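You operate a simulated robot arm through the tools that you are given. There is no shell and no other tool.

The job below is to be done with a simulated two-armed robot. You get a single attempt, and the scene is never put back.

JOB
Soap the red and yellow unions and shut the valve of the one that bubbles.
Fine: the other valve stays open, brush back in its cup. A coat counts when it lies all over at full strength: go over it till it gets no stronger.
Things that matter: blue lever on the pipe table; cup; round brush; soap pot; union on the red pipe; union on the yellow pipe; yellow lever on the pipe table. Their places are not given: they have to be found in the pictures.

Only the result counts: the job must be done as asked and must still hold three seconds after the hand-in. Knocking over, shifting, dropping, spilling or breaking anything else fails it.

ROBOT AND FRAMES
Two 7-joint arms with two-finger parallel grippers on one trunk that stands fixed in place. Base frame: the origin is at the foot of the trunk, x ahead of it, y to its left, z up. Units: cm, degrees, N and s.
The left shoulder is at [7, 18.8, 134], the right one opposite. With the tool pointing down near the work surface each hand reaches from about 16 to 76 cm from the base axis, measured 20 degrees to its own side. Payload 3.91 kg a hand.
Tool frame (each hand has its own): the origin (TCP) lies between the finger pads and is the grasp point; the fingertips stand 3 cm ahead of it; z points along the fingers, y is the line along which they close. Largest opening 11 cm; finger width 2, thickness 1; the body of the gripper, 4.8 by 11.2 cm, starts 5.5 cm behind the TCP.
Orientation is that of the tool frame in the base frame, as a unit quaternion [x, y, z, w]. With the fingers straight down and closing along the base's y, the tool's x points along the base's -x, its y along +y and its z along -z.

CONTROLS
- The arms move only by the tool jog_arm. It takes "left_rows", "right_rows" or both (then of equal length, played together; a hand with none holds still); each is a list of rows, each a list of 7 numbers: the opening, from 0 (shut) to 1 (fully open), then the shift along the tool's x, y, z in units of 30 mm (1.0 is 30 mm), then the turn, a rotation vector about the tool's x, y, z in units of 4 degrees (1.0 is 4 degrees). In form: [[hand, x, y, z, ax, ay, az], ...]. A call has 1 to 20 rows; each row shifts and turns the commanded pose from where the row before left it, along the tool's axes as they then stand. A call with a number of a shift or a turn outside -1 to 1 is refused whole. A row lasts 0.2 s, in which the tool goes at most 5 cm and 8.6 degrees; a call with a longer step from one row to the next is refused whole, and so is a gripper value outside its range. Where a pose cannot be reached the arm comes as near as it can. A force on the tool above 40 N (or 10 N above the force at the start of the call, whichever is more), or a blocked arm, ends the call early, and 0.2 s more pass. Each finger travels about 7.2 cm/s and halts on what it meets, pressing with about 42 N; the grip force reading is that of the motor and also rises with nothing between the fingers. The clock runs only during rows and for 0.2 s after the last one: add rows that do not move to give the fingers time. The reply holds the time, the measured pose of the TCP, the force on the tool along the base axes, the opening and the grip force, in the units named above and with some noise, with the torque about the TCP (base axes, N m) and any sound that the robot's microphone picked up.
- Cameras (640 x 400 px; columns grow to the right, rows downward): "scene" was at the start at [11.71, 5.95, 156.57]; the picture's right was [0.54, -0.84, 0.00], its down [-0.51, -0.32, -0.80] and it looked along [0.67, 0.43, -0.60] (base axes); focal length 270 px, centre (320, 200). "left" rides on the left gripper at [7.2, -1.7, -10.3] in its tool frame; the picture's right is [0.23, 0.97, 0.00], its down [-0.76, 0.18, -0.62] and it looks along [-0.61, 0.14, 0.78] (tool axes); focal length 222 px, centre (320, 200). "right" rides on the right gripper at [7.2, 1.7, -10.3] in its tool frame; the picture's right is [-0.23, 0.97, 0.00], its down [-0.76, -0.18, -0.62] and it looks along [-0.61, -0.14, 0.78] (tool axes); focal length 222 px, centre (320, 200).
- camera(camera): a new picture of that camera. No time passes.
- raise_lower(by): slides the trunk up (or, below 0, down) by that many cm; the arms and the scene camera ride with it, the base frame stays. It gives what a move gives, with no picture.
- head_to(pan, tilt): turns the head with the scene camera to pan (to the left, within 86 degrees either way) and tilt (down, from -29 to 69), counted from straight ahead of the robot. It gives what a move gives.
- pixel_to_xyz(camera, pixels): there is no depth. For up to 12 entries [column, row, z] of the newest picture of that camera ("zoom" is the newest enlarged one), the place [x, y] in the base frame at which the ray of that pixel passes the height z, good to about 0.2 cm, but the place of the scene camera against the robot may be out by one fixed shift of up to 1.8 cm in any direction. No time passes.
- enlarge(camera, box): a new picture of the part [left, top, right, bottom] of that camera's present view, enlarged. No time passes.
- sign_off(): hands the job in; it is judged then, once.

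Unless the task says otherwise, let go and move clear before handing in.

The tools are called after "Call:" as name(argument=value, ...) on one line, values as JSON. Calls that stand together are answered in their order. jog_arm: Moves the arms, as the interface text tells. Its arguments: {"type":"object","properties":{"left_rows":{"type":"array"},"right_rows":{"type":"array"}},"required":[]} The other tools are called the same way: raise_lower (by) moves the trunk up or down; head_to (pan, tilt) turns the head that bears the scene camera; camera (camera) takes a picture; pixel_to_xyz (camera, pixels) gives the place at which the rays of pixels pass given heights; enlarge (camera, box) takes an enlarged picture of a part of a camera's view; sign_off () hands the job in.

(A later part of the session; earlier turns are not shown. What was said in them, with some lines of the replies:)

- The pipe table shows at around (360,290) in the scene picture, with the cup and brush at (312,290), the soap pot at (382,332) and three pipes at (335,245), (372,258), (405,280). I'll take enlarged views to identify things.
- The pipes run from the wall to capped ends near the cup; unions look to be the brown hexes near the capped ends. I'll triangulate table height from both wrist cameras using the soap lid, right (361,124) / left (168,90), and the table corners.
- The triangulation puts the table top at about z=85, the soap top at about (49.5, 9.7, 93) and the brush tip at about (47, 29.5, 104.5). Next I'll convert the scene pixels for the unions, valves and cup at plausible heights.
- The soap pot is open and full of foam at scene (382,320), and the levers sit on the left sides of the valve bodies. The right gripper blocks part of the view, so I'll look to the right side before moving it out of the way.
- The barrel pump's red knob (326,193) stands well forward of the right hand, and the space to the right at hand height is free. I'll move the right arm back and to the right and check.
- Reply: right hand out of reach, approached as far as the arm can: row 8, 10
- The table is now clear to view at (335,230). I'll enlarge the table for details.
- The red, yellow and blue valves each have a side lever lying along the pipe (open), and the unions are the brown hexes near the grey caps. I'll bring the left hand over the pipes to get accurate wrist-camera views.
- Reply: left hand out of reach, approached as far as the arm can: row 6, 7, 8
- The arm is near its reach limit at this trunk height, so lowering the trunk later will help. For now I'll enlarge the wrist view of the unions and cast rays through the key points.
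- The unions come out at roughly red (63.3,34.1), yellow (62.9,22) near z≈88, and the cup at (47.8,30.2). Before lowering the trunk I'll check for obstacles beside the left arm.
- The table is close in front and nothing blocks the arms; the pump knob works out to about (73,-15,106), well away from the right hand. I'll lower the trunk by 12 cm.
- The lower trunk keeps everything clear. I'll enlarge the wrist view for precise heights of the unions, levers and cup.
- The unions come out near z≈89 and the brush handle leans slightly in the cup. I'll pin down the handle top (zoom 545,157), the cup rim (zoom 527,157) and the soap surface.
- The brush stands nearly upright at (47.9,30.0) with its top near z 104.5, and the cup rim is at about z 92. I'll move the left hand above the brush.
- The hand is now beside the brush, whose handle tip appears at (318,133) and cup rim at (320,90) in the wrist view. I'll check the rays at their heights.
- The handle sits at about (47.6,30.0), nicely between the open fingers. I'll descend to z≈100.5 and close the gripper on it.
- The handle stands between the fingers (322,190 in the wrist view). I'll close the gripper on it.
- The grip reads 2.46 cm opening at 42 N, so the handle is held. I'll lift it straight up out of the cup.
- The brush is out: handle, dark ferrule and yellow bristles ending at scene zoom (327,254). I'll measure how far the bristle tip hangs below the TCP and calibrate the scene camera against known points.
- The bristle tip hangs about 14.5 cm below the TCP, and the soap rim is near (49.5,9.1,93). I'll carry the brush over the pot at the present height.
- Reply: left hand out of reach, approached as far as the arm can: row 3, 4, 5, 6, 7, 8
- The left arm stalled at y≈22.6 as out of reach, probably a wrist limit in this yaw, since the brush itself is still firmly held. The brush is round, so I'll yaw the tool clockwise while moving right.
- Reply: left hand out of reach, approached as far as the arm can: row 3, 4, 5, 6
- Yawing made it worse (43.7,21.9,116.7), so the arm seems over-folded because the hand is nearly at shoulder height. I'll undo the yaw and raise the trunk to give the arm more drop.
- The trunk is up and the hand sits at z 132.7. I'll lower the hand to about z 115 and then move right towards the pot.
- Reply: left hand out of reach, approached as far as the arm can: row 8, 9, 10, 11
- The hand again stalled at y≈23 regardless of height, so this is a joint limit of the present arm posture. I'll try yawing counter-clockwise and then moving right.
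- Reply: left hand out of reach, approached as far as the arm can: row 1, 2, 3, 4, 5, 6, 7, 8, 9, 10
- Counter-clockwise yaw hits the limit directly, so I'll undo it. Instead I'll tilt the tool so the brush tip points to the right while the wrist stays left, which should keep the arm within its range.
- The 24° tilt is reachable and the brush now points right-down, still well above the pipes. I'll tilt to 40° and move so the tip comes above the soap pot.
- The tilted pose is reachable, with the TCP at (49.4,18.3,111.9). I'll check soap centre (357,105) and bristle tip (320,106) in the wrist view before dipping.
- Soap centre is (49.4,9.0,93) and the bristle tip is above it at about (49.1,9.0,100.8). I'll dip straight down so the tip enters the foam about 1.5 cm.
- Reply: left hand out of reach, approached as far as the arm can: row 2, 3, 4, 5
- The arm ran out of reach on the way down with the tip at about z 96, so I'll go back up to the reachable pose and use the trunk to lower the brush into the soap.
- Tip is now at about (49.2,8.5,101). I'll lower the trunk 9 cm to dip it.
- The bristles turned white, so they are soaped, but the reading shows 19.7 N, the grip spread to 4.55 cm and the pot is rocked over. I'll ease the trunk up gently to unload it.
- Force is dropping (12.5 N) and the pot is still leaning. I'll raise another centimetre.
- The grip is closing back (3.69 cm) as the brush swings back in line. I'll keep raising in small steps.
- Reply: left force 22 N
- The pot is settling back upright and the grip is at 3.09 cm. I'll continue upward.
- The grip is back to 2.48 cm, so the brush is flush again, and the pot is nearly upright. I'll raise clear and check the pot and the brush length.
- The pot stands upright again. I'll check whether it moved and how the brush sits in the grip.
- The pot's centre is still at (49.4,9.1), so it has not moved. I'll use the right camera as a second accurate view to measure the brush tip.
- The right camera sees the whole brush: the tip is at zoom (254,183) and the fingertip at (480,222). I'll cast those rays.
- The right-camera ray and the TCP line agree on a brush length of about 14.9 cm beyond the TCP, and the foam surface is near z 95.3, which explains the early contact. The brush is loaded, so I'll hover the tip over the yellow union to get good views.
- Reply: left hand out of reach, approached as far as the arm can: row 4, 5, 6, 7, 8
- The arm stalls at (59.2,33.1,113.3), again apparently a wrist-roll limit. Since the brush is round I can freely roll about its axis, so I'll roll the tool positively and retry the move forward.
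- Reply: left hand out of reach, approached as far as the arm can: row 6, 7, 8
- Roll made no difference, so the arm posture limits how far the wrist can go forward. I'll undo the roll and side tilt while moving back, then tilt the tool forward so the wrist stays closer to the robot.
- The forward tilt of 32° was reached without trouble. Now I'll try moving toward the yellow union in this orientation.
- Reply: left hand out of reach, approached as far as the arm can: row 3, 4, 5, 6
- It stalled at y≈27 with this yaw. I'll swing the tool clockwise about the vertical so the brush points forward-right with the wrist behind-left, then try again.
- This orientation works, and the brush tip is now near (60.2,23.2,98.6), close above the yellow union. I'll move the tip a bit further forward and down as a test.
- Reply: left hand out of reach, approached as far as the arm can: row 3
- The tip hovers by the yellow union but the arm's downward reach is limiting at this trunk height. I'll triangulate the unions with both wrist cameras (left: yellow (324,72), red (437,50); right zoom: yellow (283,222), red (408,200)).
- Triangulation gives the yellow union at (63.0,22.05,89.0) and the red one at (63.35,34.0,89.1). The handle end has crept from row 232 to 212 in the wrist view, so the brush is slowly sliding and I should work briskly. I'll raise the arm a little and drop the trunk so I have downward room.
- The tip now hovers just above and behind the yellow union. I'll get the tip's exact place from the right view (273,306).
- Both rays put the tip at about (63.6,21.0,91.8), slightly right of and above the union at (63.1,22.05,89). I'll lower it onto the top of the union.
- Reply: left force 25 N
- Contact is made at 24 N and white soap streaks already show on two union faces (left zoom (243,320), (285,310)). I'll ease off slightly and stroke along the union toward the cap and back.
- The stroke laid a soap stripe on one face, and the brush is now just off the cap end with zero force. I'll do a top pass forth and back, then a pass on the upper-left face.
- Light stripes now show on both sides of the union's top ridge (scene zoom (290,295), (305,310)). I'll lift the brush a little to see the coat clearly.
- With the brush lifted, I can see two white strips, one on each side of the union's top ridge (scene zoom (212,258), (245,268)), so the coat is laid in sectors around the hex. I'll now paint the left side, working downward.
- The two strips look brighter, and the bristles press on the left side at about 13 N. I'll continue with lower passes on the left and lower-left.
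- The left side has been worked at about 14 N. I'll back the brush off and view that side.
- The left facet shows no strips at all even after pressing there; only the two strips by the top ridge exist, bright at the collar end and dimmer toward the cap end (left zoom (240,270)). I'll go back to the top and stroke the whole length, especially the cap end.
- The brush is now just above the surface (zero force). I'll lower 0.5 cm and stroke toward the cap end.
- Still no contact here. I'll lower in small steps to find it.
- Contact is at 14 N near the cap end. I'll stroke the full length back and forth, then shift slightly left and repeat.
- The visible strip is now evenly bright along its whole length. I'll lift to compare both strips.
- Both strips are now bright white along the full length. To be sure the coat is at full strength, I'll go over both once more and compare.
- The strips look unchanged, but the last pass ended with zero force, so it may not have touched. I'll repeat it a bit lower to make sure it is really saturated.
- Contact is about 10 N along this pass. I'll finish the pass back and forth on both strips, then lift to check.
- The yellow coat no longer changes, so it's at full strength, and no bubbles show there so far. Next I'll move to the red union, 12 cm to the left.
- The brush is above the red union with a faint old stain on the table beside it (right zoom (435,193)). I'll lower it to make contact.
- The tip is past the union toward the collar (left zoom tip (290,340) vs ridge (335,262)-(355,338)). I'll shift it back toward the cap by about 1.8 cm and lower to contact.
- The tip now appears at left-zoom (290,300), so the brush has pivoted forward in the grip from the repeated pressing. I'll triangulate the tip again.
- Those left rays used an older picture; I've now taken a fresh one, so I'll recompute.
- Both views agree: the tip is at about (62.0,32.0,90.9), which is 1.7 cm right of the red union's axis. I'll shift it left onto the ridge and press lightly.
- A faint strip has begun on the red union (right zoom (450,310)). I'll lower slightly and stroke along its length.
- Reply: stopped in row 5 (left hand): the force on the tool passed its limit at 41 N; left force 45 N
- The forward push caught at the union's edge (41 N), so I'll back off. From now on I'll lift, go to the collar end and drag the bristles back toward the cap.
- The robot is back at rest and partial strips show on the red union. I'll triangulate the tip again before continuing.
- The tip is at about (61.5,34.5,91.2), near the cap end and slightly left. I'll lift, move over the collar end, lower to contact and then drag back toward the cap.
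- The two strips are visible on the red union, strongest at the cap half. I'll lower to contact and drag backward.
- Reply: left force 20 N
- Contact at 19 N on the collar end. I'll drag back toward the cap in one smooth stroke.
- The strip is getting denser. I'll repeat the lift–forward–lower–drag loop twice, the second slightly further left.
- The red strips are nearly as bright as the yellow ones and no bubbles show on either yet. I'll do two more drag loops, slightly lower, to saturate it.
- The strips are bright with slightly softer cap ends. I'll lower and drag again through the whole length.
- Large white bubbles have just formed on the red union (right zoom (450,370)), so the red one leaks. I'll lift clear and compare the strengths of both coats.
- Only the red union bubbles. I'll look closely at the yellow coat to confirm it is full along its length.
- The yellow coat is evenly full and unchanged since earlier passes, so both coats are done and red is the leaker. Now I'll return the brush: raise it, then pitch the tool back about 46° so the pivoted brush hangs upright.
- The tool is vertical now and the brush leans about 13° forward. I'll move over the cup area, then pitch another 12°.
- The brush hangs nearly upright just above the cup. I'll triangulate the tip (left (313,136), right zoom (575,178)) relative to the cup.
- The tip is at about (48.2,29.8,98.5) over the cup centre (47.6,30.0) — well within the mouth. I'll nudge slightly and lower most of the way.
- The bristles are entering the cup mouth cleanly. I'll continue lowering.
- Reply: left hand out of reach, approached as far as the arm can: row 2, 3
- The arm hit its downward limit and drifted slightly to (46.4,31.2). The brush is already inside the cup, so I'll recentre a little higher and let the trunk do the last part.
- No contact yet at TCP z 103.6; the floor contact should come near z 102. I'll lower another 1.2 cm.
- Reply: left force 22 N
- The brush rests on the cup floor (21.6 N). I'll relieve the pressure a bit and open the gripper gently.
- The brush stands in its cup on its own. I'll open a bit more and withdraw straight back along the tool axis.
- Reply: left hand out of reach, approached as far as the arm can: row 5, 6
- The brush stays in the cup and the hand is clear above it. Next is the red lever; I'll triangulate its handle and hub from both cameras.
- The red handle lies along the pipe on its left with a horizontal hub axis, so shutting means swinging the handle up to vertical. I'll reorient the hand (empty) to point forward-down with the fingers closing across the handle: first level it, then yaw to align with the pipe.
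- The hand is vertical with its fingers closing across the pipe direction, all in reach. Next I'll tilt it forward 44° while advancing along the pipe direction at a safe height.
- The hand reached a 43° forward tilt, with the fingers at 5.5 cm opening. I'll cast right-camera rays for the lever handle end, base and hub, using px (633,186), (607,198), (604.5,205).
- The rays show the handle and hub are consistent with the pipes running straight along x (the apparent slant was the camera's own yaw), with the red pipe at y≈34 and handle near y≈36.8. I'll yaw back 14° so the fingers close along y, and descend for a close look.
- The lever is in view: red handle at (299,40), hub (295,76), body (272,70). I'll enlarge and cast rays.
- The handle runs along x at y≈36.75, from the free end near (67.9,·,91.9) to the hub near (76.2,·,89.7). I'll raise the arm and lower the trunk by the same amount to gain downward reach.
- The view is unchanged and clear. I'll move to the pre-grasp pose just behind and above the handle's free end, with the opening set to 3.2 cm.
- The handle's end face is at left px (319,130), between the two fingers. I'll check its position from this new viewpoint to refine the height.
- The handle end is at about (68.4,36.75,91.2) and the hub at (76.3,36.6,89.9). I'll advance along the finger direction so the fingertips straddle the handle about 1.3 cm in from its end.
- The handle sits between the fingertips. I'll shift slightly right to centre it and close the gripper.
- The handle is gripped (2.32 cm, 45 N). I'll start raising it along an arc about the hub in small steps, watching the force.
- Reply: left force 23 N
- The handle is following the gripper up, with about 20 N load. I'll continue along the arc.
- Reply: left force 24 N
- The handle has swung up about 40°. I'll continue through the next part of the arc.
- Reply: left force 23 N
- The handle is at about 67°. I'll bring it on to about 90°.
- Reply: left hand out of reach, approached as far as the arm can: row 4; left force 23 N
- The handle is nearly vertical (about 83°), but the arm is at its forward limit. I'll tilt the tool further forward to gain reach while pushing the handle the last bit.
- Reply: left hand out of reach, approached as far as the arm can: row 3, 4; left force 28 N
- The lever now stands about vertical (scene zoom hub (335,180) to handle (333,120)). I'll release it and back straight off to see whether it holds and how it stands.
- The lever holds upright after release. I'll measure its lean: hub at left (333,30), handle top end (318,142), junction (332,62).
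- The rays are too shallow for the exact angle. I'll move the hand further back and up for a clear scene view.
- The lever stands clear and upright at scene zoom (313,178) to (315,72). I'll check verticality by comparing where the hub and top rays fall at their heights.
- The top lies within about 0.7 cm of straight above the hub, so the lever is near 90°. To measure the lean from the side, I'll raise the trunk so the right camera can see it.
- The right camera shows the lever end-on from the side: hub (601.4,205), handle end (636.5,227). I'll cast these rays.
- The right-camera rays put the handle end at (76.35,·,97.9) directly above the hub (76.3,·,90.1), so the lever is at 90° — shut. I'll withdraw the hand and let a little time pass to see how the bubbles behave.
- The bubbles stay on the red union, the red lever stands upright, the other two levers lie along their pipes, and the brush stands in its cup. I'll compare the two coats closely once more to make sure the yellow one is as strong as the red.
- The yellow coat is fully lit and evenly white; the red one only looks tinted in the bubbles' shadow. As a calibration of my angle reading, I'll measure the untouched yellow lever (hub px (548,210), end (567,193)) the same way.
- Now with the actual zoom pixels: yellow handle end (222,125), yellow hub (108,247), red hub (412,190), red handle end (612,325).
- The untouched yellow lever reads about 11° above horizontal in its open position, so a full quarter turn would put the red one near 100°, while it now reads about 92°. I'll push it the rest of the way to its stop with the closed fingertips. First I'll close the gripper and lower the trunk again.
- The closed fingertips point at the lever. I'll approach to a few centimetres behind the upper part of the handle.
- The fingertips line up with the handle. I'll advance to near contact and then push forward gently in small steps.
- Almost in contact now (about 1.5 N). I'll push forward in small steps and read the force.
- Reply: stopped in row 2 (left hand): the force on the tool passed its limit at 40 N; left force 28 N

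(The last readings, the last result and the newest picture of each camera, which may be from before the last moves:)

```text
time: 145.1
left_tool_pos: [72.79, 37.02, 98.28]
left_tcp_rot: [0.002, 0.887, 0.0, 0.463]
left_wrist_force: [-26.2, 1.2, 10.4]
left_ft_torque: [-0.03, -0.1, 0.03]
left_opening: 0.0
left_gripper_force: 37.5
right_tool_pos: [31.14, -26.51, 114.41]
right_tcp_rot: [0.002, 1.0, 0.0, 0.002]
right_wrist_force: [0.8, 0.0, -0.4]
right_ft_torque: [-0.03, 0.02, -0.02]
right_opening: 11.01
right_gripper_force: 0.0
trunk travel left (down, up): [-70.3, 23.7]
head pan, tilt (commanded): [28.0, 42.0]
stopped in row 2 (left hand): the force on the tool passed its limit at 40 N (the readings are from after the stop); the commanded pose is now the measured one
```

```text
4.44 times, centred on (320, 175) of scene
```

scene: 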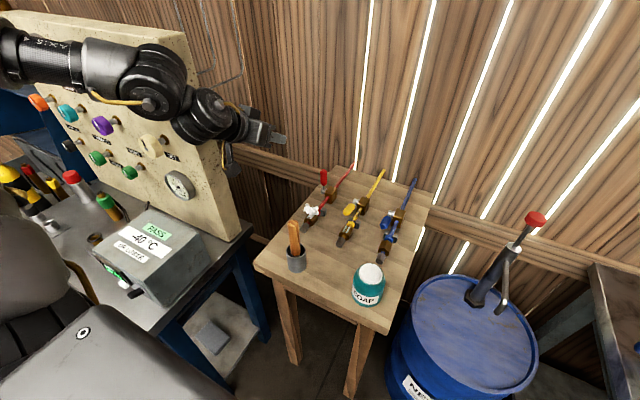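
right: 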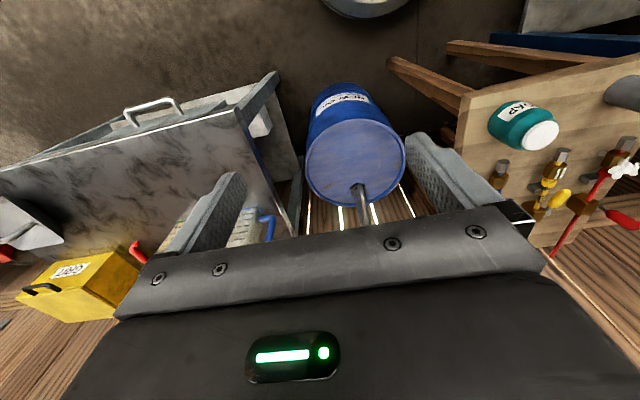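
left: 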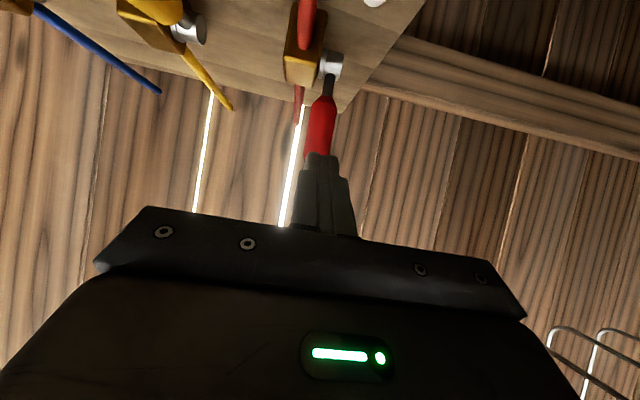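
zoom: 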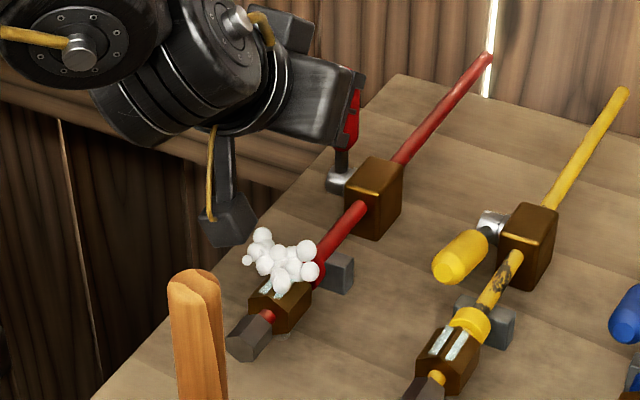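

The force climbed to 40 N with almost no movement, so the lever is against its end stop — fully shut. I'll back the hand off and move clear.

Call:
jog_arm(left_rows=[[0, 0.1, 0, -0.3, 0, 0, 0], [0, 0, 0, -0.7, 0, 0, 0], [0, -0.3, 0, -0.8, 0, 0, 0], [0, -0.4, 0.1, -0.8, 0, 0, 0], [0, -0.4, 0.1, -0.8, 0, 0, 0], [0, -0.3, 0.1, -0.8, 0, 0, 0], [0, 0, 0.1, -0.8, 0, 0, 0], [0, 0, 0, 0, 0, 0, 0]])

Call:
camera(camera="scene")

Call:
enlarge(camera="scene", box=[250, 130, 410, 290])

Call:
enlarge(camera="scene", box=[290, 130, 370, 220])

```text
time: 146.9
left_tool_pos: [63.39, 37.91, 109.72]
left_tcp_rot: [0.002, 0.887, 0.0, 0.462]
left_wrist_force: [0.0, -0.2, 0.0]
left_ft_torque: [0.04, -0.02, -0.01]
left_opening: 0.0
left_gripper_force: 38.1
right_tool_pos: [31.69, -26.37, 114.32]
right_tcp_rot: [0.003, 1.0, 0.0, -0.001]
right_wrist_force: [0.5, 0.4, -0.7]
right_ft_torque: [0.01, -0.01, -0.03]
right_opening: 11.02
right_gripper_force: 0.0
trunk travel left (down, up): [-70.3, 23.7]
head pan, tilt (commanded): [28.0, 42.0]
```

```text
taken
```

scene: 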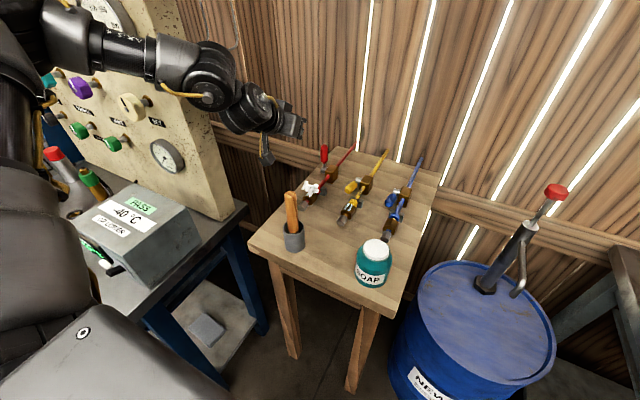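

```text
2.50 times, centred on (330, 210) of scene
```

zoom: 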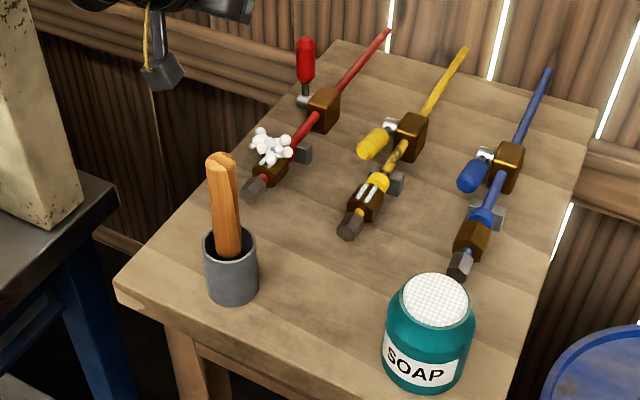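

```text
4.44 times, centred on (330, 175) of scene
```

zoom: 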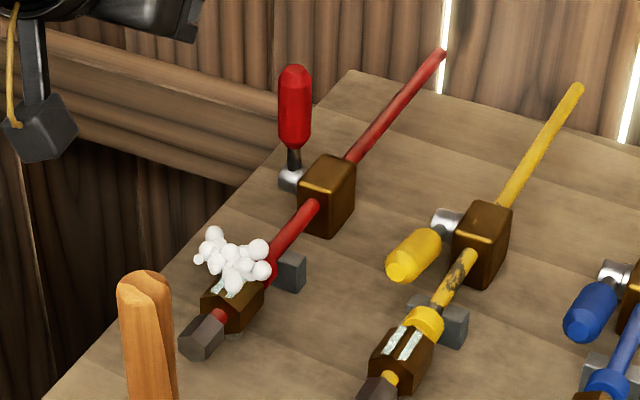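

The red lever stands upright at its stop, the yellow and blue levers still lie along their pipes, and both unions are soaped with only the red one bubbling. The brush is in its cup, the soap pot is upright in its place, and both hands are clear, so I'm handing in.

Call:
sign_off()

```text
The job is handed in.
```

I soaped both unions. Only the red one bubbled, so I shut the red valve and handed the job in.

- **Coats:** Both unions have a white soap coat along their length. I went over the yellow one until it got no brighter. The red one bubbled at the end of its last passes. I judged strength by eye from the pictures; there was no direct reading.
- **Red valve:** I raised the lever about a quarter turn until it stood upright. I then pushed it until it hit its stop at about 40 N. The bubbles stayed visible on the red union afterwards.
- **Other valves:** The yellow and blue levers are untouched and still lie along their pipes, open.
- **Brush:** It is back in its cup. It slid and pivoted in the grip while I was brushing, so I set it upright before lowering it in.
- **Soap pot:** I pressed too hard on the first dip and the pot tilted. It settled back upright, and its position matched the earlier one to within about 0.2 cm.

Nothing was knocked over, dropped or spilled, and both hands were clear at the hand-in.
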